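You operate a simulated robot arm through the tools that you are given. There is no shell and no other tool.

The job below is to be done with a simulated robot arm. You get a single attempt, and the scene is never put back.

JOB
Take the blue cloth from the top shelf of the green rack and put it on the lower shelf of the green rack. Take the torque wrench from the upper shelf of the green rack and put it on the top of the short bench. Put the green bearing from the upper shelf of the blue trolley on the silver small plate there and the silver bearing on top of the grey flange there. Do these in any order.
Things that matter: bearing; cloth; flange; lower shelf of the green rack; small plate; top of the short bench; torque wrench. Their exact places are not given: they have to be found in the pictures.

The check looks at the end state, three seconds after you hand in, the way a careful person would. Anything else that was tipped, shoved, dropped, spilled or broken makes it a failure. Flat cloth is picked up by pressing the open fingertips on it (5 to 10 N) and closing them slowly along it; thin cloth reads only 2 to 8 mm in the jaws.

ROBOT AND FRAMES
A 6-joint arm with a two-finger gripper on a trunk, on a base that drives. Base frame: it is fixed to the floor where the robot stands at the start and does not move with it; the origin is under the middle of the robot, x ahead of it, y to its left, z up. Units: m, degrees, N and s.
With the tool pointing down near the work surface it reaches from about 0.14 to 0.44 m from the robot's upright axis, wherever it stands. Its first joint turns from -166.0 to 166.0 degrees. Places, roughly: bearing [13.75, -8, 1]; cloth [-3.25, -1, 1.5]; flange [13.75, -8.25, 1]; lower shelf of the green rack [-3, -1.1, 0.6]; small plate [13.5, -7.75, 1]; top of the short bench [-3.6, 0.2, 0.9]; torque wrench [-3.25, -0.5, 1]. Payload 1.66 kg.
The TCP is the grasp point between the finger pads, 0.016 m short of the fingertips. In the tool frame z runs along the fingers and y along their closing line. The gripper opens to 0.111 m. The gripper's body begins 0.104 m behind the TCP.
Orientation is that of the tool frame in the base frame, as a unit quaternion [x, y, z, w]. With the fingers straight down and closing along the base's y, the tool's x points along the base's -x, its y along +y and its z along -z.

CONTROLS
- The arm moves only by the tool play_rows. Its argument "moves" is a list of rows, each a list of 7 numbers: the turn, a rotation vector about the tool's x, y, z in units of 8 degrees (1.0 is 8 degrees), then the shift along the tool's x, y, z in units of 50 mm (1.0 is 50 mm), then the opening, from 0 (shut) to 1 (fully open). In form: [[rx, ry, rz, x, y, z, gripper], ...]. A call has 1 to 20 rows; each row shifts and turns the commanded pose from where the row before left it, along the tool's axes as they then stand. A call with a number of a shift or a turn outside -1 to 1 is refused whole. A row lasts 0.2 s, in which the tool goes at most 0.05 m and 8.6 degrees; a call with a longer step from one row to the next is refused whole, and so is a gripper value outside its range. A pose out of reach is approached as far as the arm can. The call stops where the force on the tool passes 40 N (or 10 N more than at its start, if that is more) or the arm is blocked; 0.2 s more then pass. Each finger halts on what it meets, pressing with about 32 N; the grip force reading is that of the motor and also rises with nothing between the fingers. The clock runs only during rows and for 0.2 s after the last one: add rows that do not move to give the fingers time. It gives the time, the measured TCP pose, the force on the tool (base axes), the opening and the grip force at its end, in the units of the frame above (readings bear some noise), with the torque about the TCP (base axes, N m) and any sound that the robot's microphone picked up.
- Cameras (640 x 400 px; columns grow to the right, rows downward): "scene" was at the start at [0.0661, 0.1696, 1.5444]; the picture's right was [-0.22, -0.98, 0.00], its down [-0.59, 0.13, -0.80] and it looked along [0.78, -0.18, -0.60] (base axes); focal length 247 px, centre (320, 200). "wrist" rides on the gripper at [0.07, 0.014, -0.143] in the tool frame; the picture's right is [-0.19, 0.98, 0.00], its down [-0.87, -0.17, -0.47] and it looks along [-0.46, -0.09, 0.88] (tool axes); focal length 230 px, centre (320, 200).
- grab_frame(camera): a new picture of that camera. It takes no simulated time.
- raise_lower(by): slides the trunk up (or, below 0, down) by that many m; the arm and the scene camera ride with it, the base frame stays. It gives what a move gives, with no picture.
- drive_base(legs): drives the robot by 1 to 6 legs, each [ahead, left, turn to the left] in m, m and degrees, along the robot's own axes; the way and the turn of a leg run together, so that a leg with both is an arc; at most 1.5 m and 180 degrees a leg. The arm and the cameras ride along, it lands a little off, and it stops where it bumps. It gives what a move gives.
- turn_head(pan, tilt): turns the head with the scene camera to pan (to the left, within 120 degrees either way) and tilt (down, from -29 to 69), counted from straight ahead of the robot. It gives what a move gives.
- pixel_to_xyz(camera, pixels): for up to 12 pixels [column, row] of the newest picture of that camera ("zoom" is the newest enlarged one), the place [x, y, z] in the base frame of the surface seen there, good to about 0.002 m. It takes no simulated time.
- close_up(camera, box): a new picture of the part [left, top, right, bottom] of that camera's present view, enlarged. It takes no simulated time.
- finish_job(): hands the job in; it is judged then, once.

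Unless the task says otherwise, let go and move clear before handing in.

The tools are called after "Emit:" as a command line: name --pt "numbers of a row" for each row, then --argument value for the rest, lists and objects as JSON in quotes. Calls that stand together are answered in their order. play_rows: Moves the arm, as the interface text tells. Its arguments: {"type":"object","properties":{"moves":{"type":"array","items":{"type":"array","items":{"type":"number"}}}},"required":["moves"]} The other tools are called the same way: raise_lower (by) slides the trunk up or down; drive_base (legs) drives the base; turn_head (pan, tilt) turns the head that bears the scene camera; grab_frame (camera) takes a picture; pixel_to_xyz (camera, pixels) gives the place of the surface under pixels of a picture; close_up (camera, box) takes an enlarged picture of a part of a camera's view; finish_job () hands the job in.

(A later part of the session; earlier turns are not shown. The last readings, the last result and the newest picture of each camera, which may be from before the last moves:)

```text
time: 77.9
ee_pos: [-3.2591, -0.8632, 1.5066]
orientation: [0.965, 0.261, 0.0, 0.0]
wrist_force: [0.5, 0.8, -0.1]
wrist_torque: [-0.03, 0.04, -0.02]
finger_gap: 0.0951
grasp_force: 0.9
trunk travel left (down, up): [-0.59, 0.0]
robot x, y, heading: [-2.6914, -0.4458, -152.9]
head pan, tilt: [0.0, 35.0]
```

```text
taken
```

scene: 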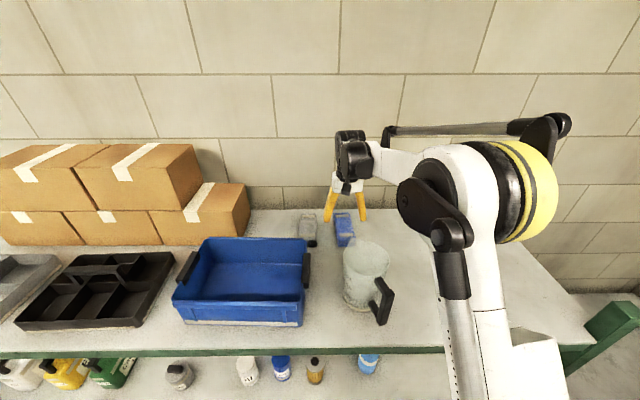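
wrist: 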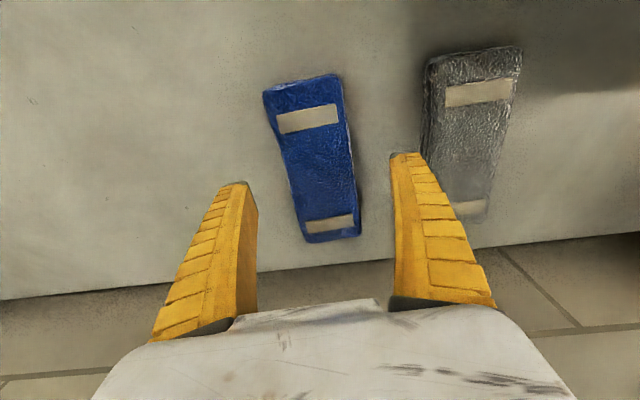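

Everything is aligned: the cloth lies between the fingers, which are clear of the grey cloth. I'll descend the last 47 mm and close slowly.

Emit:
play_rows --pt "0 0 0 0 0 0.35 0.85" --pt "0 0 0 0 0 0.35 0.85" --pt "0 0 0 0 0 0.24 0.85" --pt "0 0 0 0 0 0 0.85" --pt "0 0 0 0 0 0 0.75" --pt "0 0 0 0 0 0 0.65" --pt "0 0 0 0 0 0 0.55" --pt "0 0 0 0 0 0 0.45" --pt "0 0 0 0 0 0 0.35" --pt "0 0 0 0 0 0 0.25" --pt "0 0 0 0 0 0 0.2"

Emit:
grab_frame --camera "wrist"

```text
time: 80.3
ee_pos: [-3.26, -0.8627, 1.4599]
orientation: [0.965, 0.261, 0.0, 0.0]
wrist_force: [-1.7, -0.7, 4.8]
wrist_torque: [0.0, 0.03, -0.01]
finger_gap: 0.057
grasp_force: 31.9
trunk travel left (down, up): [-0.59, 0.0]
robot x, y, heading: [-2.6923, -0.4507, -152.9]
head pan, tilt: [0.0, 35.0]
```

```text
taken
```

wrist: 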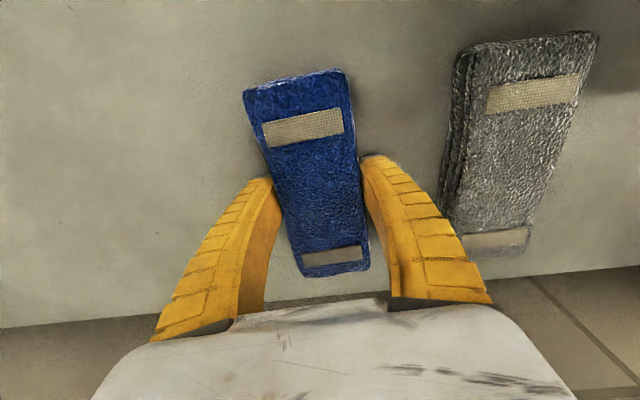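

The jaws hold the bundle at 57 mm gap with 32 N. I'll lift straight up ~0.2 m slowly, keeping the grip.

Emit:
play_rows --pt "0 0 0 0 0 -0.2 0.2" --pt "0 0 0 0 0 -0.4 0.2" --pt "0 0 0 0 0 -0.5 0.2" --pt "0 0 0 0 0 -0.5 0.2" --pt "0 0 0 0 0 -0.5 0.2" --pt "0 0 0 0 0 -0.5 0.2" --pt "0 0 0 0 0 -0.5 0.2" --pt "0 0 0 0 0 -0.5 0.2" --pt "0 0 0 0 0 -0.4 0.2" --pt "0 0 0 0 0 0 0.2"

Emit:
grab_frame --camera "wrist"

Emit:
grab_frame --camera "scene"

```text
time: 82.5
ee_pos: [-3.2583, -0.8646, 1.6594]
orientation: [0.965, 0.261, 0.0, 0.0]
wrist_force: [0.3, 0.0, 0.5]
wrist_torque: [-0.05, 0.0, -0.02]
finger_gap: 0.0573
grasp_force: 31.6
trunk travel left (down, up): [-0.59, 0.0]
robot x, y, heading: [-2.6887, -0.4495, -153.0]
head pan, tilt: [0.0, 35.0]
```

```text
taken
```

wrist: 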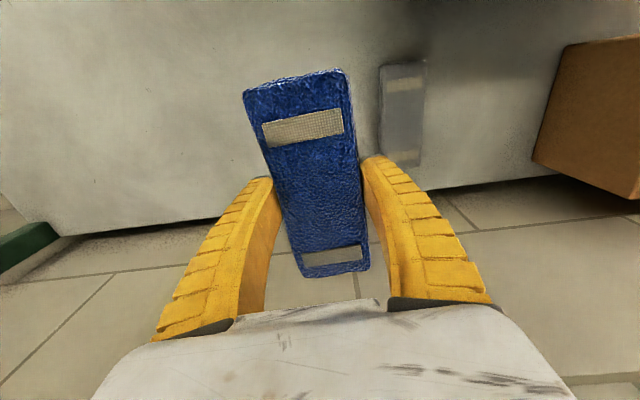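

```text
taken
```

scene: 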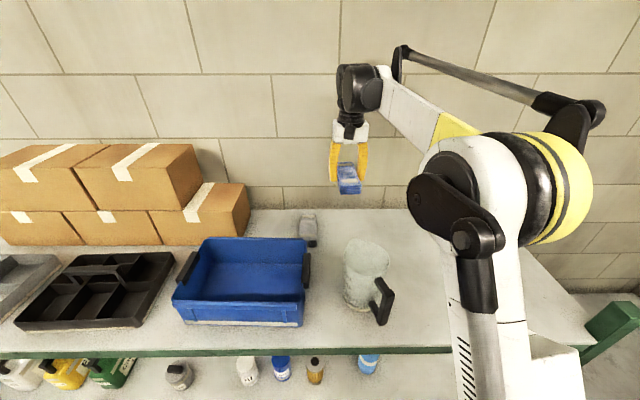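

The cloth is securely held and lifted clear of the jug top (bottom ≈1.64 vs 1.588). I'll back away 0.4 m, then lower the trunk and look at the lower shelf.

Emit:
drive_base --legs '[[-0.4, 0, 0]]'

Emit:
play_rows --pt "0 0 0 0.8 0 0 0.2" --pt "0 0 0 0.8 0 0 0.2" --pt "0 0 0 0.8 0 0 0.2" --pt "0 0 0 0.8 0 0 0.2" --pt "0 0 0 0.8 0 0 0.2" --pt "0 0 0 0.8 0 0 0.2" --pt "0 0 0 0 0 0 0.2"

Emit:
raise_lower --by -0.5

Emit:
turn_head --pan 0 --tilt 35

Emit:
grab_frame --camera "scene"

```text
time: 85.0
ee_pos: [-2.9043, -0.6853, 1.6597]
orientation: [0.965, 0.262, 0.0, 0.0]
wrist_force: [-0.4, 0.1, -0.4]
wrist_torque: [0.02, 0.02, 0.02]
finger_gap: 0.0572
grasp_force: 31.7
trunk travel left (down, up): [-0.59, 0.0]
robot x, y, heading: [-2.3348, -0.2672, -153.2]
head pan, tilt: [0.0, 35.0]
```

```text
time: 86.6
ee_pos: [-2.6962, -0.5654, 1.6629]
orientation: [0.965, 0.263, 0.001, 0.0]
wrist_force: [-0.9, 0.5, 0.1]
wrist_torque: [0.05, -0.11, 0.04]
finger_gap: 0.0571
grasp_force: 31.8
trunk travel left (down, up): [-0.59, 0.0]
robot x, y, heading: [-2.3411, -0.2647, -153.1]
head pan, tilt: [0.0, 35.0]
```

```text
refused: -0.5 is not a number from -0.4 to 0.4
```

```text
time: 87.2
ee_pos: [-2.6952, -0.5632, 1.6618]
orientation: [0.965, 0.261, 0.0, 0.0]
wrist_force: [0.5, -0.5, -0.7]
wrist_torque: [-0.02, 0.01, 0.06]
finger_gap: 0.0572
grasp_force: 31.5
trunk travel left (down, up): [-0.59, 0.0]
robot x, y, heading: [-2.3316, -0.274, -152.9]
head pan, tilt: [0.0, 35.0]
```

```text
taken
```

scene: 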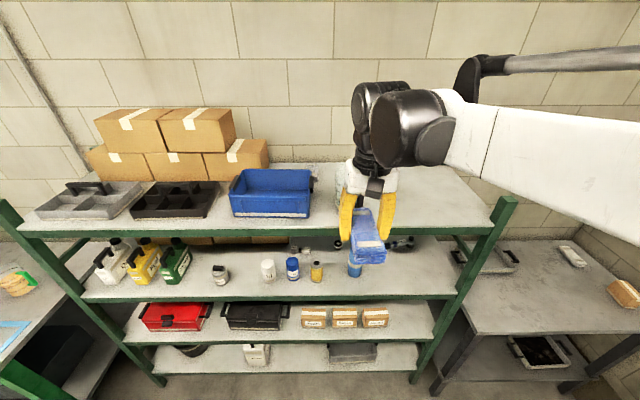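

Now lowering the trunk in two steps (limit 0.4 each); cloth is ~0.2 m in front of the rack so it's clear.

Emit:
raise_lower --by -0.4

Emit:
raise_lower --by -0.1

Emit:
turn_head --pan 0 --tilt 40

Emit:
grab_frame --camera "scene"

```text
time: 91.0
ee_pos: [-2.6956, -0.5642, 1.2625]
orientation: [0.965, 0.262, -0.001, 0.001]
wrist_force: [0.5, 0.1, -1.2]
wrist_torque: [0.02, -0.03, 0.04]
finger_gap: 0.0571
grasp_force: 31.9
trunk travel left (down, up): [-0.19, 0.4]
robot x, y, heading: [-2.3395, -0.2703, -153.0]
head pan, tilt: [0.0, 35.0]
```

```text
time: 92.3
ee_pos: [-2.695, -0.5642, 1.1639]
orientation: [0.965, 0.262, 0.0, 0.0]
wrist_force: [0.3, -0.2, -0.1]
wrist_torque: [-0.02, 0.01, 0.02]
finger_gap: 0.0573
grasp_force: 31.9
trunk travel left (down, up): [-0.09, 0.5]
robot x, y, heading: [-2.3368, -0.269, -153.1]
head pan, tilt: [0.0, 35.0]
```

```text
time: 93.0
ee_pos: [-2.6952, -0.5643, 1.1632]
orientation: [0.965, 0.262, 0.0, 0.0]
wrist_force: [0.1, -0.5, -0.7]
wrist_torque: [-0.01, 0.0, 0.05]
finger_gap: 0.0575
grasp_force: 32.4
trunk travel left (down, up): [-0.09, 0.5]
robot x, y, heading: [-2.3339, -0.272, -153.3]
head pan, tilt: [0.0, 40.0]
```

```text
taken
```

scene: 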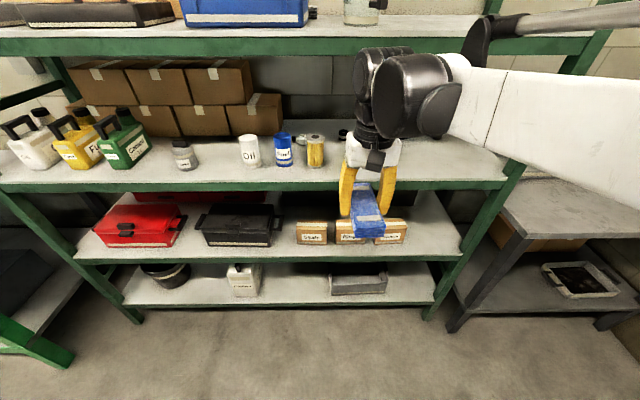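

I'll measure the free space on the lower shelf: right of the "Shims" box (430,235) and between the black case and "Seals" box.

Emit:
pixel_to_xyz --camera "scene" --pixels '[[405, 243], [430, 240], [445, 235], [455, 245], [410, 222], [430, 215], [297, 244], [275, 246], [290, 225], [350, 255], [405, 225], [440, 255]]'

Emit:
close_up --camera "scene" --box '[270, 170, 510, 320]'

```text
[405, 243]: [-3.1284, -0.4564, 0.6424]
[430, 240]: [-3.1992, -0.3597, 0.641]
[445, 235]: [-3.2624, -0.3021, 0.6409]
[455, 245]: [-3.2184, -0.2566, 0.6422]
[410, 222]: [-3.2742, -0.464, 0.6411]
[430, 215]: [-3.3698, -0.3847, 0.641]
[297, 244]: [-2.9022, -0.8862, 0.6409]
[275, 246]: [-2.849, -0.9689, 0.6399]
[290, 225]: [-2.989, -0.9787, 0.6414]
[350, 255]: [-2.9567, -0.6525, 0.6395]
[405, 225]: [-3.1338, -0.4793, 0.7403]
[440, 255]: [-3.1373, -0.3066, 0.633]
```

```text
2.67 times, centred on (390, 245) of scene
```

zoom: 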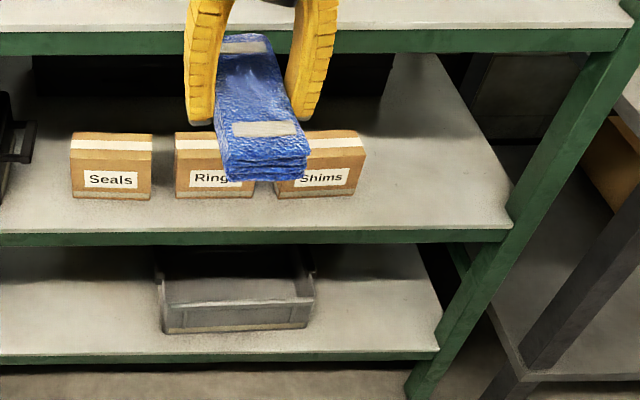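

The right end of the lower shelf is free from u≈1.05 to ≈1.27 (beyond the "Shims" box). I'll drive right 0.4 m, lower the tool in front of the rack and tilt it forward 30° so that the wrist stays outside the shelf above.

Emit:
pixel_to_xyz --camera "zoom" --pixels '[[400, 33], [400, 51], [580, 50], [545, 130], [505, 225], [470, 225]]'

Emit:
drive_base --legs '[[0, -0.4, 0]]'

Emit:
play_rows --pt "0 0 0 0 0 0.8 0.2" --pt "0 0 0 0 0 0.9 0.2" --pt "0 0 0 0 0 0.9 0.2" --pt "0 0 0 0 0 0.9 0.2" --pt "0 0 0 0 0 0.9 0.2" --pt "0 0 0 0 0 0.9 0.2" --pt "0 0 0 0 0 0.9 0.2" --pt "0 0 0 0 0 0.9 0.2" --pt "0 0 0 0 0 0 0.2"

Emit:
grab_frame --camera "scene"

```text
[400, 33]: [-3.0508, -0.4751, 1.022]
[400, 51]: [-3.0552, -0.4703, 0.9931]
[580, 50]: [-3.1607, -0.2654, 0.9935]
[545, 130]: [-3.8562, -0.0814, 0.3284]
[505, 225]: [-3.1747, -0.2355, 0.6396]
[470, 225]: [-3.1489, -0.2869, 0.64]
```

```text
time: 95.5
ee_pos: [-2.8761, -0.2072, 1.1643]
orientation: [0.965, 0.263, 0.0, 0.0]
wrist_force: [-0.3, 0.3, 0.0]
wrist_torque: [0.03, 0.01, 0.04]
finger_gap: 0.0575
grasp_force: 32.0
trunk travel left (down, up): [-0.09, 0.5]
robot x, y, heading: [-2.5214, 0.0898, -153.1]
head pan, tilt: [0.0, 40.0]
```

```text
time: 97.5
ee_pos: [-2.8789, -0.2107, 0.8087]
orientation: [0.964, 0.264, 0.0, 0.0]
wrist_force: [-0.8, -0.7, -0.6]
wrist_torque: [0.0, 0.0, -0.01]
finger_gap: 0.0571
grasp_force: 32.6
trunk travel left (down, up): [-0.09, 0.5]
robot x, y, heading: [-2.5201, 0.0844, -152.8]
head pan, tilt: [0.0, 40.0]
```

```text
taken
```

scene: 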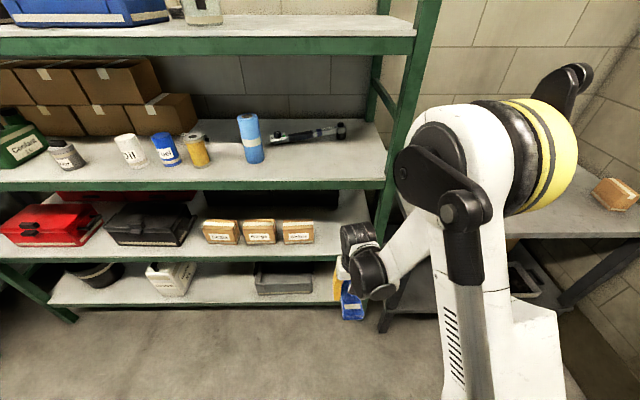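

The tool with cloth is at u≈1.152, in front of the free gap (Shims box edge 1.05, post ≈1.26), beam underside at 0.993. I'll tilt the tool 30° forward here.

Emit:
play_rows --pt "0 -0.8 0 0 0 0 0.2" --pt "0 -0.8 0 0 0 0 0.2" --pt "0 -0.8 0 0 0 0 0.2" --pt "0 -0.8 0 0 0 0 0.2" --pt "0 -0.55 0 0 0 0 0.2" --pt "0 0 0 0 0 0 0.2"

Emit:
grab_frame --camera "scene"

Emit:
grab_frame --camera "wrist"

```text
time: 98.9
ee_pos: [-2.9049, -0.2351, 0.8729]
orientation: [0.932, 0.256, -0.249, 0.069]
wrist_force: [0.1, -0.9, -0.5]
wrist_torque: [0.02, -0.01, 0.01]
finger_gap: 0.0573
grasp_force: 31.2
out of reach, approached as far as the arm can: row 2, 3, 4, 5
trunk travel left (down, up): [-0.09, 0.5]
robot x, y, heading: [-2.5219, 0.0858, -153.0]
head pan, tilt: [0.0, 40.0]
```

```text
taken
```

scene: 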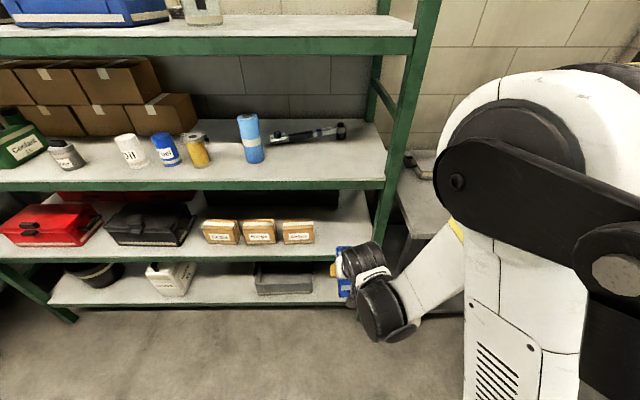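

```text
taken
```

wrist: 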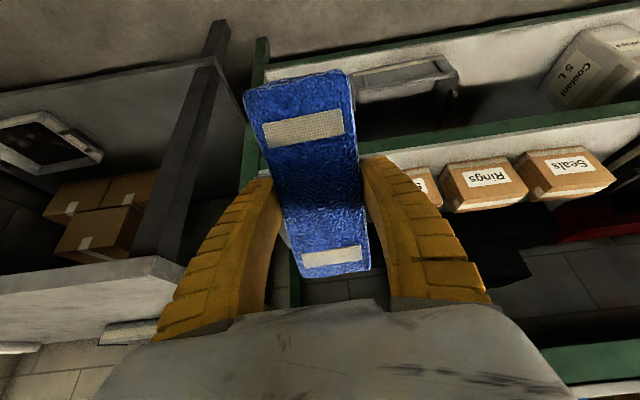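

The tilt reached 30° (the arm had to move the TCP out a little, now at (-2.905,-0.235,0.873)). I'll advance into the shelf gap, descending to z≈0.74.

Emit:
play_rows --pt "0 0 0 -0.52 -0.073 0.684 0.2" --pt "0 0 0 -0.52 -0.073 0.684 0.2" --pt "0 0 0 -0.52 -0.073 0.684 0.2" --pt "0 0 0 -0.52 -0.073 0.684 0.2" --pt "0 0 0 -0.52 -0.073 0.684 0.2" --pt "0 0 0 0 0 0 0.2"

Emit:
grab_frame --camera "scene"

Emit:
grab_frame --camera "wrist"

```text
time: 100.3
ee_pos: [-3.082, -0.3206, 0.7888]
orientation: [0.932, 0.255, -0.249, 0.069]
wrist_force: [-0.3, 0.1, -0.5]
wrist_torque: [0.0, -0.01, 0.01]
finger_gap: 0.0573
grasp_force: 32.1
trunk travel left (down, up): [-0.09, 0.5]
robot x, y, heading: [-2.5218, 0.085, -153.0]
head pan, tilt: [0.0, 40.0]
```

```text
taken
```

scene: 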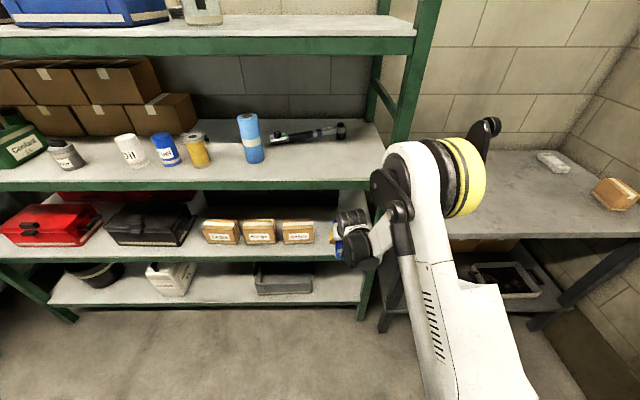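

```text
taken
```

wrist: 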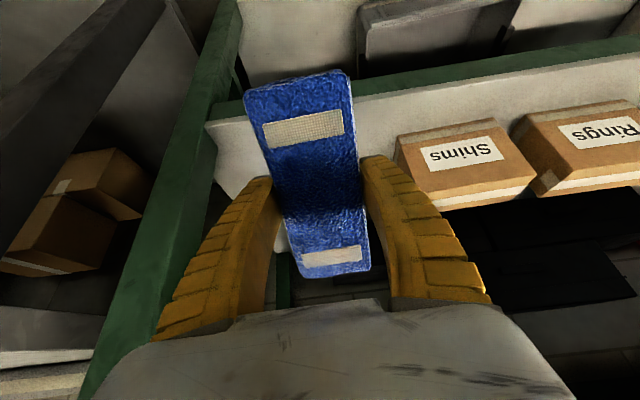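

Good so far; the wrist view shows the post at left (215,110) and Shims box at right (400,160). I'll measure both to centre the cloth between them.

Emit:
pixel_to_xyz --camera "wrist" --pixels '[[232, 60], [210, 120], [180, 200], [130, 330], [225, 125], [397, 150], [412, 195], [390, 140], [245, 160], [380, 100], [290, 290], [230, 180]]'

```text
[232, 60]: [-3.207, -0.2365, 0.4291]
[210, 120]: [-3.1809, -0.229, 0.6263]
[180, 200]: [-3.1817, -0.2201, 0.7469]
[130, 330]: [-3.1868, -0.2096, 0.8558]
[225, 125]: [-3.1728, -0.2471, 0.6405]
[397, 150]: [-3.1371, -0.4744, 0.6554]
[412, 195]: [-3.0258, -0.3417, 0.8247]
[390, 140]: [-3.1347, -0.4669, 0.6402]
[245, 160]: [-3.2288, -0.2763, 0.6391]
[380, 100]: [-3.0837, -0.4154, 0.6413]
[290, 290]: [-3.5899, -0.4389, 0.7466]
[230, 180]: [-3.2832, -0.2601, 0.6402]
```

Gap is u 1.045–1.28 and I'm at 1.149 — well centred. I'll continue to n≈-3.0, z≈0.705.

Emit:
play_rows --pt "0 0 0 -0.31 -0.06 0.664 0.2" --pt "0 0 0 -0.31 -0.06 0.664 0.2" --pt "0 0 0 -0.31 -0.06 0.664 0.2" --pt "0 0 0 -0.31 -0.06 0.664 0.2" --pt "0 0 0 0 0 0 0.2"

Emit:
grab_frame --camera "wrist"

Emit:
grab_frame --camera "scene"

```text
time: 101.5
ee_pos: [-3.1944, -0.3708, 0.7043]
orientation: [0.932, 0.255, -0.249, 0.069]
wrist_force: [-0.6, 0.6, -0.9]
wrist_torque: [0.0, -0.01, 0.02]
finger_gap: 0.0574
grasp_force: 32.1
trunk travel left (down, up): [-0.09, 0.5]
robot x, y, heading: [-2.5163, 0.0848, -152.9]
head pan, tilt: [0.0, 40.0]
```

```text
taken
```

wrist: 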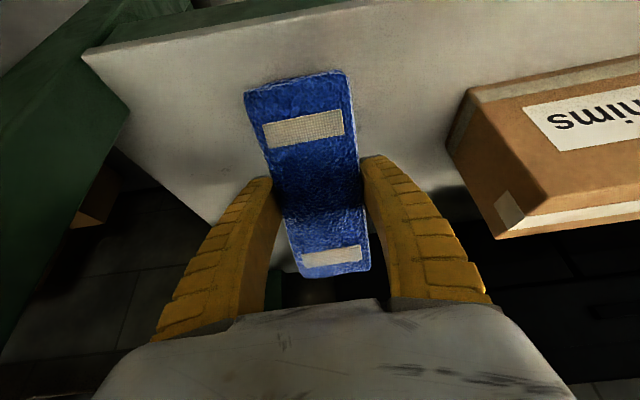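

```text
taken
```

scene: 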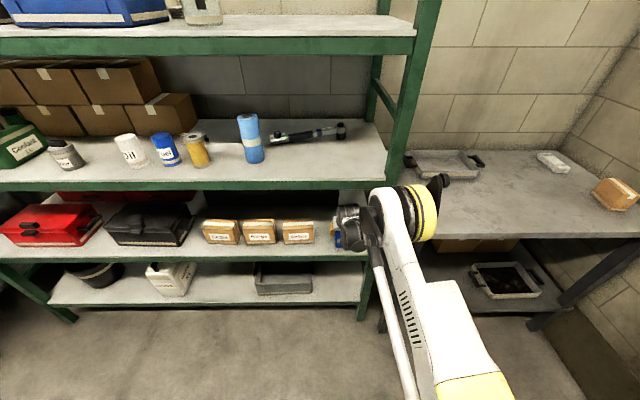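

The cloth is fully inside (n≈-3.00) 15 mm above contact. I'll lower until the near end touches the shelf (≈14 mm), watching the force.

Emit:
play_rows --pt "0 0 0 -0.07 0 0.18 0.2" --pt "0 0 0 -0.07 0 0.18 0.2" --pt "0 0 0 0 0 0 0.2"

```text
time: 102.3
ee_pos: [-3.2069, -0.3771, 0.6936]
orientation: [0.932, 0.255, -0.25, 0.068]
wrist_force: [1.9, 3.5, 10.6]
wrist_torque: [0.44, -0.61, 0.06]
finger_gap: 0.0577
grasp_force: 31.0
trunk travel left (down, up): [-0.09, 0.5]
robot x, y, heading: [-2.5232, 0.0855, -153.0]
head pan, tilt: [0.0, 40.0]
```

Contact confirmed (10.6 N upward, near end touching). I'll open slowly so the bundle pivots down flat.

Emit:
play_rows --pt "0 0 0 0 0 0 0.5" --pt "0 0 0 0 0 0 0.52" --pt "0 0 0 0 0 0 0.54" --pt "0 0 0 0 0 0 0.56" --pt "0 0 0 0 0 0 0.6" --pt "0 0 0 0 0 0 0.65" --pt "0 0 0 0 0 0 0.72" --pt "0 0 0 0 0 0 0.75" --pt "0 0 0 0 0 0 0.75"

Emit:
grab_frame --camera "wrist"

```text
time: 104.3
ee_pos: [-3.207, -0.3785, 0.6919]
orientation: [0.932, 0.255, -0.25, 0.069]
wrist_force: [0.4, 0.0, -1.0]
wrist_torque: [-0.01, -0.02, 0.01]
finger_gap: 0.0846
grasp_force: 0.9
trunk travel left (down, up): [-0.09, 0.5]
robot x, y, heading: [-2.5204, 0.0836, -153.0]
head pan, tilt: [0.0, 40.0]
```

```text
taken
```

wrist: 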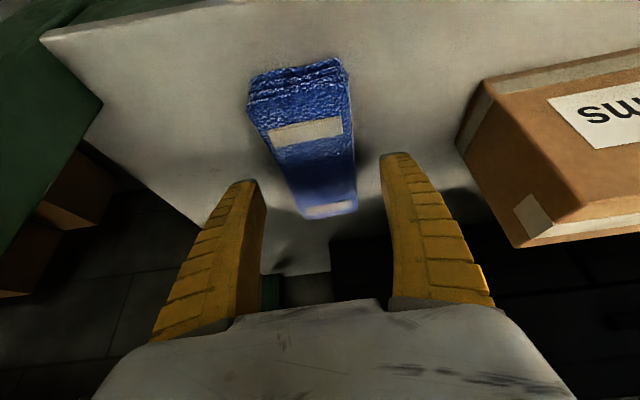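

The cloth now lies flat on the lower shelf between the open fingers. I'll withdraw straight back out of the shelf.

Emit:
play_rows --pt "0 0 0 0.4 0 -0.3 0.75" --pt "0 0 0 0.69 0 -0.4 0.75" --pt "0 0 0 0.69 0 -0.4 0.75" --pt "0 0 0 0.69 0 -0.4 0.75" --pt "0 0 0 0.69 0 -0.4 0.75" --pt "0 0 0 0.69 0 -0.4 0.75" --pt "0 0 0 0.69 0 -0.4 0.75" --pt "0 0 0 0 0 0 0.75"

Emit:
grab_frame --camera "wrist"

Emit:
grab_frame --camera "scene"

```text
time: 106.1
ee_pos: [-3.0502, -0.2936, 0.7332]
orientation: [0.932, 0.255, -0.247, 0.068]
wrist_force: [0.0, 0.4, 0.6]
wrist_torque: [0.02, 0.01, -0.02]
finger_gap: 0.0845
grasp_force: 0.8
out of reach, approached as far as the arm can: row 5, 6, 7
trunk travel left (down, up): [-0.09, 0.5]
robot x, y, heading: [-2.521, 0.0882, -152.9]
head pan, tilt: [0.0, 40.0]
```

```text
taken
```

wrist: 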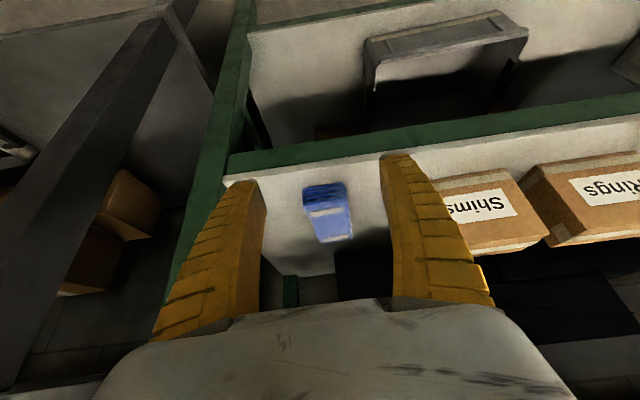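

```text
taken
```

scene: 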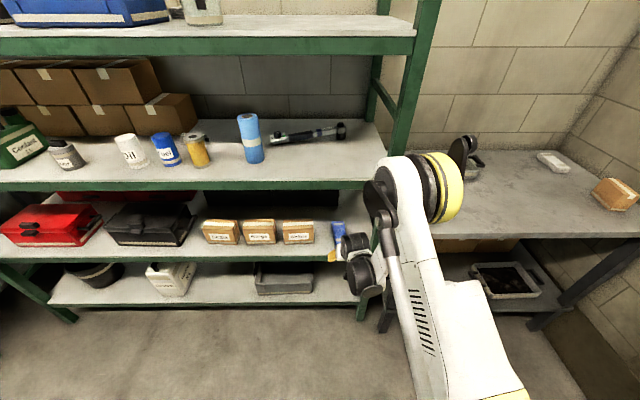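

The cloth sits on the lower shelf at scene (338,228). I'll back the base off 0.3 m to fully clear and inspect the placement.

Emit:
drive_base --legs '[[-0.25, 0, 0]]'

Emit:
close_up --camera "scene" --box '[220, 120, 460, 270]'

Emit:
grab_frame --camera "scene"

```text
time: 107.9
ee_pos: [-2.8238, -0.1818, 0.7339]
orientation: [0.931, 0.259, -0.247, 0.068]
wrist_force: [-0.6, 0.0, 0.0]
wrist_torque: [-0.02, -0.04, -0.02]
finger_gap: 0.0846
grasp_force: 0.8
trunk travel left (down, up): [-0.09, 0.5]
robot x, y, heading: [-2.2971, 0.2003, -152.3]
head pan, tilt: [0.0, 40.0]
```

```text
2.67 times, centred on (340, 195) of scene
```

zoom: 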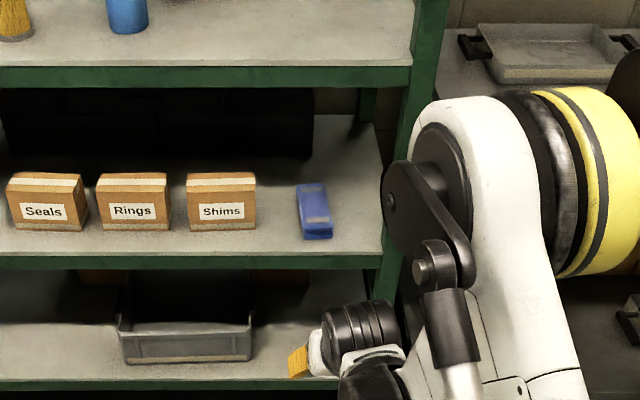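

```text
taken
```

scene: 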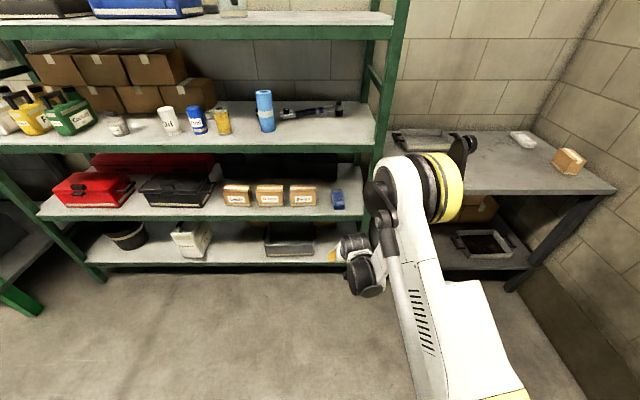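

Cloth is well placed. Next, the torque wrench at scene (310,110): I'll zoom in and measure it from here.

Emit:
close_up --camera "scene" --box '[250, 80, 362, 150]'

Emit:
pixel_to_xyz --camera "zoom" --pixels '[[180, 185], [200, 205], [190, 175], [290, 185], [290, 170], [380, 165], [440, 165], [490, 170], [520, 140], [510, 180], [350, 180], [300, 200]]'

```text
5.71 times, centred on (306, 115) of scene
```

zoom: 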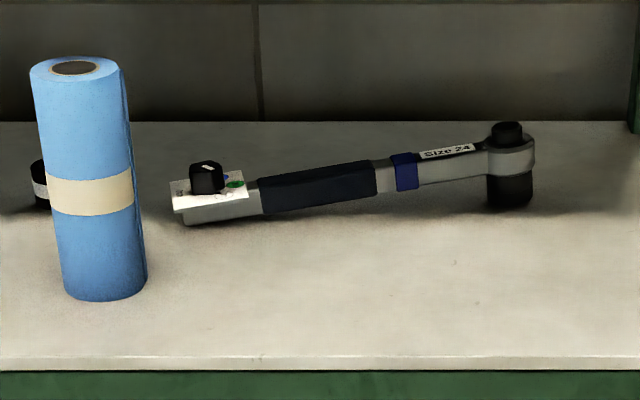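

```text
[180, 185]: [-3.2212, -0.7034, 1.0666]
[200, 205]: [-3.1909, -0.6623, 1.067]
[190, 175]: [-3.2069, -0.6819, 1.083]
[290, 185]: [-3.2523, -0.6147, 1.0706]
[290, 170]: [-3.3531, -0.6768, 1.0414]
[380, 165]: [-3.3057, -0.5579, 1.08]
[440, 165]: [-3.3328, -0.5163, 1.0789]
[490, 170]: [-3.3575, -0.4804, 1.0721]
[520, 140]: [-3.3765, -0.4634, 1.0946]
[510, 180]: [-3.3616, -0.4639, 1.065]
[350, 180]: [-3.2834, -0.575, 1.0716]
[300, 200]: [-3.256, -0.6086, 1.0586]
```

I'll sample the grip's cross-section and shadow line to find its height and thickness.

Emit:
pixel_to_xyz --camera "zoom" --pixels '[[320, 168], [320, 172], [320, 178], [320, 185], [320, 192], [320, 198], [320, 203], [320, 206], [320, 210], [320, 216], [265, 205], [375, 180]]'

Emit:
pixel_to_xyz --camera "zoom" --pixels '[[210, 222], [190, 225], [240, 215], [420, 182], [450, 180], [510, 205], [510, 130], [490, 200], [535, 160], [172, 200], [248, 195], [400, 190]]'

```text
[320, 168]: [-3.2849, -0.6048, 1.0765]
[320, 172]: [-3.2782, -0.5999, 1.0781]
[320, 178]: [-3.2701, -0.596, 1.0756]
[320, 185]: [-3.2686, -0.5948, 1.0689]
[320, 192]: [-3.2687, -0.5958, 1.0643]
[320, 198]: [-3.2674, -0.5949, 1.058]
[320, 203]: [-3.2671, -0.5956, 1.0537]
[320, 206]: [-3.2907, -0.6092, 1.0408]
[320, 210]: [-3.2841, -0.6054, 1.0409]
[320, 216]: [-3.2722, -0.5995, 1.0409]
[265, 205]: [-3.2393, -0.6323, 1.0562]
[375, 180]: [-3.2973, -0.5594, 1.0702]
```

```text
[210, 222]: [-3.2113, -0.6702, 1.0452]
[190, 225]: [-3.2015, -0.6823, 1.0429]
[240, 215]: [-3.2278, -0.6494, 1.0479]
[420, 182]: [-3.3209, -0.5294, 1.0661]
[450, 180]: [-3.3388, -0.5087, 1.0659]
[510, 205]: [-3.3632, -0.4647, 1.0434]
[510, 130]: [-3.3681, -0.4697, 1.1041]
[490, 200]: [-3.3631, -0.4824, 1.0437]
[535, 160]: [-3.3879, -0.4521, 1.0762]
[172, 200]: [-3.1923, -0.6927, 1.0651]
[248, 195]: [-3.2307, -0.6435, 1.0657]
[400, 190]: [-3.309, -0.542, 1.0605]
```

The grip is ~26 mm square with centre z≈1.065; the bare steel bar between the blue ring and head looks higher off the shelf. I'll sample the bar's cross-section, and rod/arm points for clearance.

Emit:
close_up --camera "scene" --box '[300, 85, 364, 125]'

Emit:
pixel_to_xyz --camera "zoom" --pixels '[[260, 165], [260, 175], [260, 185], [260, 195], [260, 205], [260, 215], [260, 225], [260, 235], [260, 245], [260, 255], [260, 270], [260, 285]]'

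Emit:
pixel_to_xyz --camera "zoom" --pixels '[[190, 180], [190, 195], [190, 210], [190, 225], [190, 245], [320, 170], [320, 190], [320, 215], [350, 215], [400, 215], [140, 240], [140, 215]]'

```text
10.00 times, centred on (332, 105) of scene
```

zoom: 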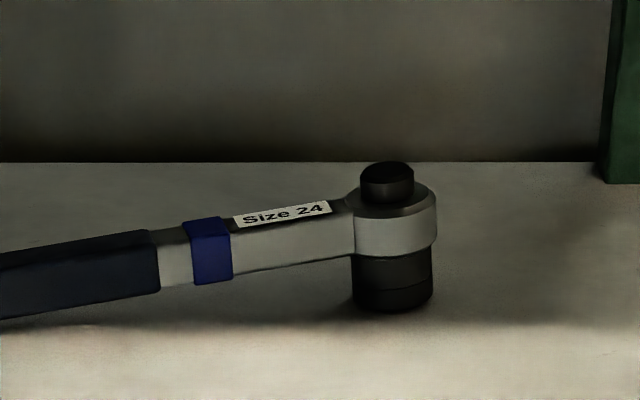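

```text
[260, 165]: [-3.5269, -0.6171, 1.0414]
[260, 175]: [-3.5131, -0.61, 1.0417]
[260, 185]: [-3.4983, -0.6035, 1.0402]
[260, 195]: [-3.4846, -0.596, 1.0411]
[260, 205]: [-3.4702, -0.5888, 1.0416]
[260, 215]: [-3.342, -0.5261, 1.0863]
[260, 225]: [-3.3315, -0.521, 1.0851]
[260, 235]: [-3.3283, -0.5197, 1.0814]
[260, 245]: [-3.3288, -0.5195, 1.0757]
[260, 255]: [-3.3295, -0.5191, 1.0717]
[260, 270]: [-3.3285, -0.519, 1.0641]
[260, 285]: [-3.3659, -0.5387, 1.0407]
```

```text
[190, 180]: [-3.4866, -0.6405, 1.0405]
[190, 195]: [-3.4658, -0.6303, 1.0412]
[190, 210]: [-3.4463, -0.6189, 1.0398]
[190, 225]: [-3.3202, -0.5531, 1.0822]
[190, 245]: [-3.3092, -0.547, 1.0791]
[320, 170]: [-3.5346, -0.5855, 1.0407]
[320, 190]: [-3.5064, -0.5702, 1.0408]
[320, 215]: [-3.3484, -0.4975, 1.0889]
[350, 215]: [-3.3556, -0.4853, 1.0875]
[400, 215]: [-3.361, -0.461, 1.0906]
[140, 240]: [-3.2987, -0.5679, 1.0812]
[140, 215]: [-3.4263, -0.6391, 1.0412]
```

The wrench midpoint is at its grip's right half: G≈(-3.295,-0.582,1.067). Before reaching under the top shelf I need the real offset of the silver rod on my forearm; I'll look at the arm and measure.

Emit:
turn_head --pan -35 --tilt 45

Emit:
grab_frame --camera "scene"

```text
time: 108.9
ee_pos: [-2.8243, -0.1816, 0.7341]
orientation: [0.931, 0.258, -0.248, 0.068]
wrist_force: [-0.4, -0.1, -0.2]
wrist_torque: [-0.03, -0.02, -0.06]
finger_gap: 0.0846
grasp_force: 0.9
trunk travel left (down, up): [-0.09, 0.5]
robot x, y, heading: [-2.2994, 0.2004, -152.5]
head pan, tilt: [-35.0, 45.0]
```

```text
taken
```

scene: 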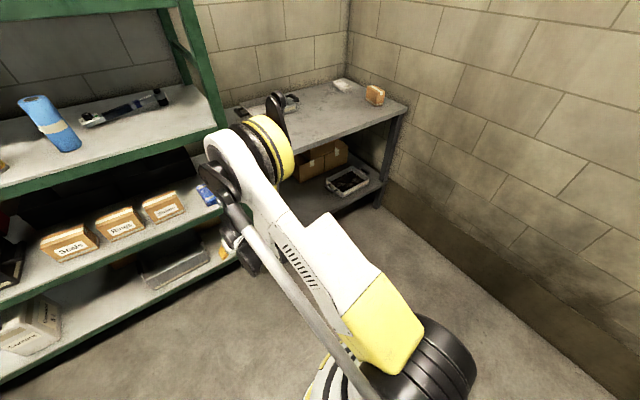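

I'll measure the elbow, its bracket and other arm points here.

Emit:
pixel_to_xyz --camera "scene" --pixels '[[275, 100], [278, 115], [283, 150], [225, 150], [212, 170], [236, 200], [330, 240], [350, 290], [440, 360], [240, 255], [290, 250], [255, 235]]'

```text
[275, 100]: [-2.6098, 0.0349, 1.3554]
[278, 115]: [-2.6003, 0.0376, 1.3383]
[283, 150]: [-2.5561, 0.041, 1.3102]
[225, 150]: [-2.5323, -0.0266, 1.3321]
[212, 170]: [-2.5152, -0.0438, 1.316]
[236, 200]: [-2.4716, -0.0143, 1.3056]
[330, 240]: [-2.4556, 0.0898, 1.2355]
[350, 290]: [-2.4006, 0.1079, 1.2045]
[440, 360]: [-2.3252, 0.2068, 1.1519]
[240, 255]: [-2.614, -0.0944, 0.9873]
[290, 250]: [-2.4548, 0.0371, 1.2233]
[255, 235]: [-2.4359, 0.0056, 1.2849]
```

The forearm rod sits ~0.08 m off the forearm, so with ~40° forward tilt it will pass under the top shelf beam. I'll raise the tool, roll it -90° (camera to the right), tilt to 40° and yaw to be square to the wrench handle — all in free space in front of the rack.

Emit:
play_rows --pt "0 0 0 -0.45 0 -0.78 0.5" --pt "0 0 0 -0.45 0 -0.78 0.5" --pt "0 0 0 -0.45 0 -0.78 0.5" --pt "0 0 0 -0.45 0 -0.78 0.5" --pt "0 0 0 -0.45 0 -0.78 0.5" --pt "0 0 0 -0.45 0 -0.78 0.5" --pt "0 0 0 -0.45 0 -0.78 0.5" --pt "0 0 0 -0.45 0 -0.78 0.5" --pt "0 0 0 -0.45 0 -0.78 0.5" --pt "0 0 0 0 0 0 0.5"

Emit:
play_rows --pt "0 0 -0.9375 0 0 0 0.5" --pt "0 0 -0.9375 0 0 0 0.5" --pt "0 0 -0.9375 0 0 0 0.5" --pt "0 0 -0.9375 0 0 0 0.5" --pt "0 0 -0.9375 0 0 0 0.5" --pt "0 0 -0.9375 0 0 0 0.5" --pt "0 0 -0.9375 0 0 0 0.5" --pt "0 0 -0.9375 0 0 0 0.5" --pt "0 0 -0.9375 0 0 0 0.5" --pt "0 0 -0.9375 0 0 0 0.5" --pt "0 0 -0.9375 0 0 0 0.5" --pt "0 0 -0.9375 0 0 0 0.5" --pt "0.625 0 0 0 0 0 0.5" --pt "0.625 0 0 0 0 0 0.5" --pt "0 -0.14 -0.57 0 0 0 0.5" --pt "0 0 -0.57 0 0 0 0.5" --pt "0 0 0 0 0 0 0.5"

Emit:
turn_head --pan 0 --tilt 30

Emit:
grab_frame --camera "scene"

Emit:
grab_frame --camera "wrist"

```text
time: 111.1
ee_pos: [-2.8246, -0.1817, 1.1403]
orientation: [0.931, 0.259, -0.248, 0.069]
wrist_force: [-0.2, 0.3, 0.5]
wrist_torque: [0.02, -0.01, -0.01]
finger_gap: 0.0575
grasp_force: 1.5
trunk travel left (down, up): [-0.09, 0.5]
robot x, y, heading: [-2.2991, 0.2026, -152.4]
head pan, tilt: [-35.0, 45.0]
```

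```text
time: 114.7
ee_pos: [-2.8248, -0.182, 1.1378]
orientation: [0.393, 0.854, -0.287, -0.184]
wrist_force: [0.2, 0.3, -0.1]
wrist_torque: [0.01, -0.04, 0.0]
finger_gap: 0.0574
grasp_force: 1.7
trunk travel left (down, up): [-0.09, 0.5]
robot x, y, heading: [-2.2993, 0.2023, -152.4]
head pan, tilt: [-35.0, 45.0]
```

```text
time: 115.7
ee_pos: [-2.8253, -0.1829, 1.1391]
orientation: [0.394, 0.854, -0.286, -0.184]
wrist_force: [-1.2, 0.1, 0.8]
wrist_torque: [-0.02, 0.02, -0.01]
finger_gap: 0.0577
grasp_force: 1.7
trunk travel left (down, up): [-0.09, 0.5]
robot x, y, heading: [-2.2971, 0.203, -152.1]
head pan, tilt: [0.0, 30.0]
```

```text
taken
```

scene: 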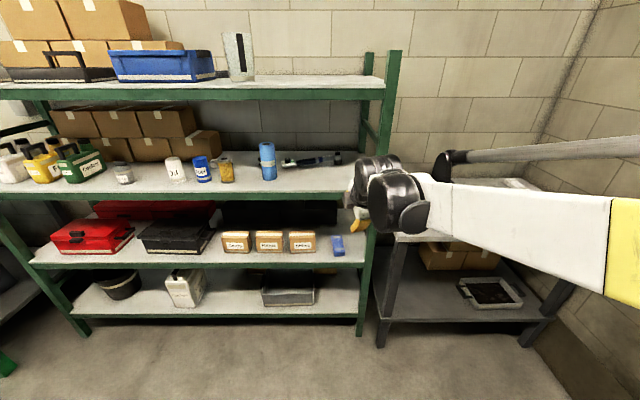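

```text
taken
```

wrist: 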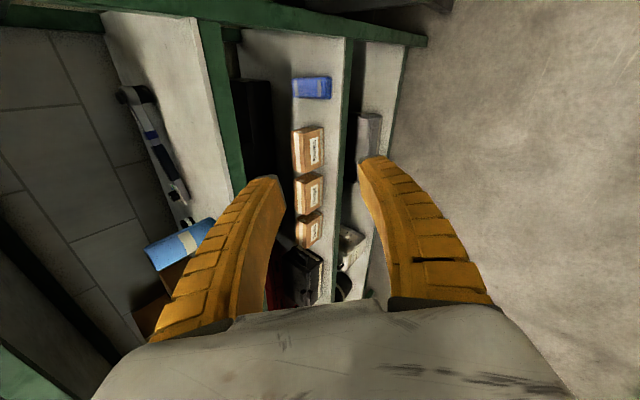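

Tool axes are right: x along the handle (heading 128.6°, 5° rise), tilt ≈40°. I'll shift left 0.125 m and drive 0.4 m ahead so the tool just enters above the upper shelf's front edge, then check.

Emit:
drive_base --legs '[[0, 0.125, 0], [0.36, 0, 0]]'

Emit:
grab_frame --camera "scene"

Emit:
grab_frame --camera "wrist"

```text
time: 118.9
ee_pos: [-3.0837, -0.4552, 1.1387]
orientation: [0.395, 0.853, -0.286, -0.184]
wrist_force: [0.2, 0.5, -0.4]
wrist_torque: [0.02, 0.0, -0.01]
finger_gap: 0.0577
grasp_force: 1.3
trunk travel left (down, up): [-0.09, 0.5]
robot x, y, heading: [-2.5523, -0.0701, -152.6]
head pan, tilt: [0.0, 30.0]
```

```text
taken
```

scene: 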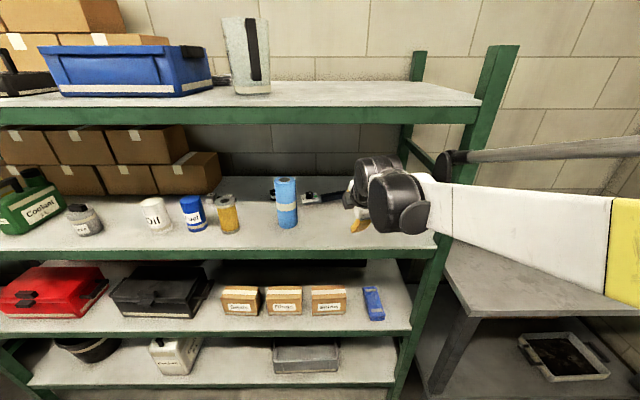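

```text
taken
```

wrist: 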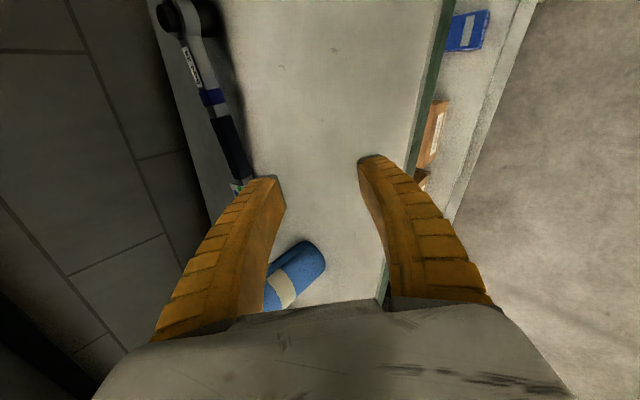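

The wrist camera sees the wrench nicely (grip ≈(230,140), ring (212,97)) and the can at (295,270). I'll measure the wrench from here, and the rod bracket near the beam.

Emit:
pixel_to_xyz --camera "wrist" --pixels '[[212, 97], [222, 125], [240, 120], [235, 150], [215, 150], [228, 140], [200, 70], [240, 165], [225, 110], [212, 108], [300, 250], [320, 255]]'

Emit:
pixel_to_xyz --camera "scene" --pixels '[[445, 155], [445, 165], [540, 150], [435, 195], [520, 200], [370, 165], [360, 155], [400, 180], [470, 112], [470, 122]]'

```text
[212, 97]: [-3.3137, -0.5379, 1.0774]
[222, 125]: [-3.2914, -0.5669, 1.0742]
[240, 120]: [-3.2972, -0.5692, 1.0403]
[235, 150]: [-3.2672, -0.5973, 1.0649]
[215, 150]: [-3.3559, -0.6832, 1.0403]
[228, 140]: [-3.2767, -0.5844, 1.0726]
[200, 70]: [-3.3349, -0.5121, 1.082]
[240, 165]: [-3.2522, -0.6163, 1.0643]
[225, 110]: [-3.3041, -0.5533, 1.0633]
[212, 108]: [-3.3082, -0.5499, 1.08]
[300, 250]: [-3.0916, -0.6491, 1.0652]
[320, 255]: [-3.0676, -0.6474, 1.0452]
```

```text
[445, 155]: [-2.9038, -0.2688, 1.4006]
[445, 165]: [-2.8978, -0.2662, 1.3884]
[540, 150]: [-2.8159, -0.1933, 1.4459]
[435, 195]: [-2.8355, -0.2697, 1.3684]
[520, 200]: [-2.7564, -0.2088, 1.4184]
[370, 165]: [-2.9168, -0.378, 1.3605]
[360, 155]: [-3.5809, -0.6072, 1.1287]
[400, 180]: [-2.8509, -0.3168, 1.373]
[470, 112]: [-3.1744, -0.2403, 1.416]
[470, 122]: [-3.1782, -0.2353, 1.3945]
```

Clearances check: rod bracket top is TCP+0.26 m, beam underside 1.394, so staying at TCP z≤1.114 keeps it clear. I'll narrow the jaws, drop to 1.114, then move forward to 6 cm short of the handle.

Emit:
play_rows --pt "0 0 0 0 0 0 0.41" --pt "0 0 0 -0.044 0.311 0.378 0.41" --pt "0 0 0 0.152 -0.623 0.531 0.41" --pt "0 0 0 0.152 -0.623 0.531 0.41" --pt "0 0 0 0.152 -0.623 0.531 0.41" --pt "0 0 0 0 0 0 0.41"

Emit:
grab_frame --camera "scene"

Emit:
grab_frame --camera "wrist"

```text
time: 120.3
ee_pos: [-3.1957, -0.5127, 1.1121]
orientation: [0.395, 0.854, -0.286, -0.183]
wrist_force: [-0.6, -0.6, -0.5]
wrist_torque: [0.04, -0.02, -0.01]
finger_gap: 0.0477
grasp_force: 1.8
trunk travel left (down, up): [-0.09, 0.5]
robot x, y, heading: [-2.5549, -0.0754, -152.9]
head pan, tilt: [0.0, 30.0]
```

```text
taken
```

scene: 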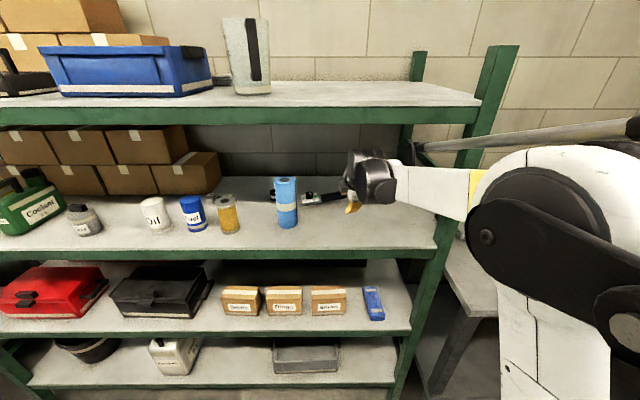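

```text
taken
```

wrist: 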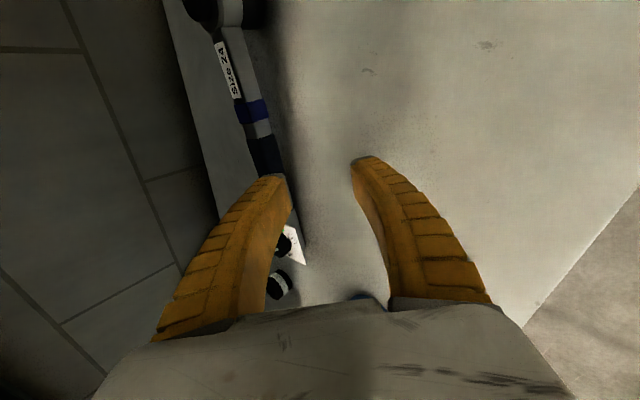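

The wrench's grip is right below the far finger in the wrist view. I'll check the rod's distance to the beam/post before going further.

Emit:
pixel_to_xyz --camera "scene" --pixels '[[425, 147], [440, 145], [480, 140], [560, 132], [370, 155], [385, 165], [430, 180], [470, 122], [345, 180], [355, 155]]'

Emit:
close_up --camera "scene" --box '[290, 90, 530, 240]'

Emit:
pixel_to_xyz --camera "wrist" --pixels '[[265, 110], [270, 150], [258, 125], [245, 95], [265, 160], [255, 110], [275, 165], [252, 140]]'

```text
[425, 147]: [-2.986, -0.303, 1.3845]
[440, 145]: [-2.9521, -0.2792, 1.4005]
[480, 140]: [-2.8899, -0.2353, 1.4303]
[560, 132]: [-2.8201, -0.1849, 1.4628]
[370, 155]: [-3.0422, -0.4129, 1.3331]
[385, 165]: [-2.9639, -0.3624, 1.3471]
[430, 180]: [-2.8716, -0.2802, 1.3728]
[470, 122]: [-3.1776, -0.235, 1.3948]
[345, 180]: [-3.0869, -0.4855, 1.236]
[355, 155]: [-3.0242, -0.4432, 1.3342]
```

```text
2.67 times, centred on (410, 165) of scene
```

zoom: 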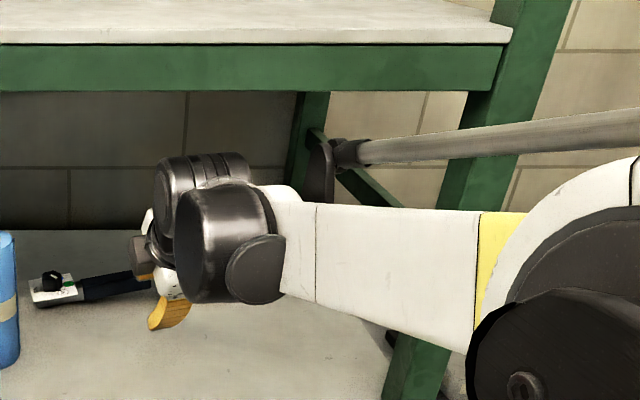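

```text
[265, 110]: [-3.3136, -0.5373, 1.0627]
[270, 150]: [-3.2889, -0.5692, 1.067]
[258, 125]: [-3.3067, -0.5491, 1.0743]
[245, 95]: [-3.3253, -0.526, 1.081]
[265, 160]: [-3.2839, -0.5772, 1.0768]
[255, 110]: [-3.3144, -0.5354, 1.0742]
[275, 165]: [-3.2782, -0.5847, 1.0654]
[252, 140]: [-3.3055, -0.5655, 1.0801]
```

Clearance is ample (bracket ends ~25 mm in front of the beam plane). Moving to the approach point 6 cm up the tool axis from the grip.

Emit:
play_rows --pt "0 0 0 0.132 -0.632 0.51 0.41" --pt "0 0 0 0.132 -0.632 0.51 0.41" --pt "0 0 0 0 0 0 0.41"

Emit:
grab_frame --camera "wrist"

Emit:
close_up --camera "scene" --box '[270, 90, 510, 240]'

```text
time: 121.1
ee_pos: [-3.2652, -0.5545, 1.1162]
orientation: [0.395, 0.853, -0.286, -0.184]
wrist_force: [0.2, -0.4, -0.1]
wrist_torque: [-0.01, -0.03, -0.02]
finger_gap: 0.0481
grasp_force: 1.2
trunk travel left (down, up): [-0.09, 0.5]
robot x, y, heading: [-2.5524, -0.0687, -152.7]
head pan, tilt: [0.0, 30.0]
```

```text
taken
```

wrist: 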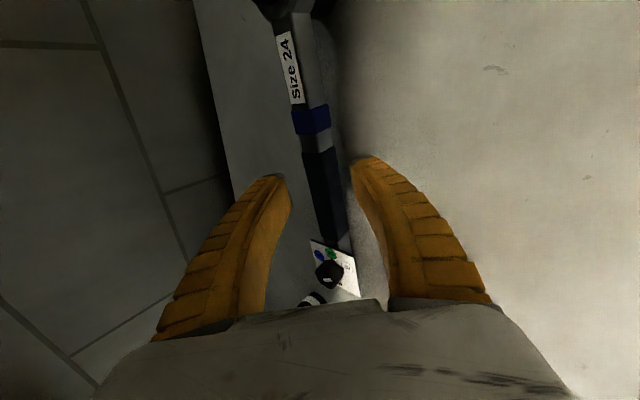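

```text
2.67 times, centred on (390, 165) of scene
```

zoom: 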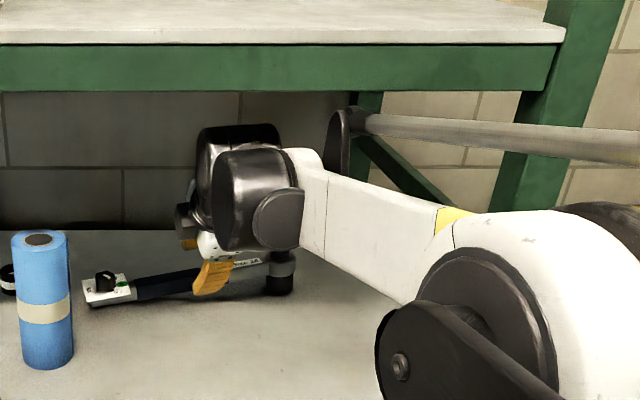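

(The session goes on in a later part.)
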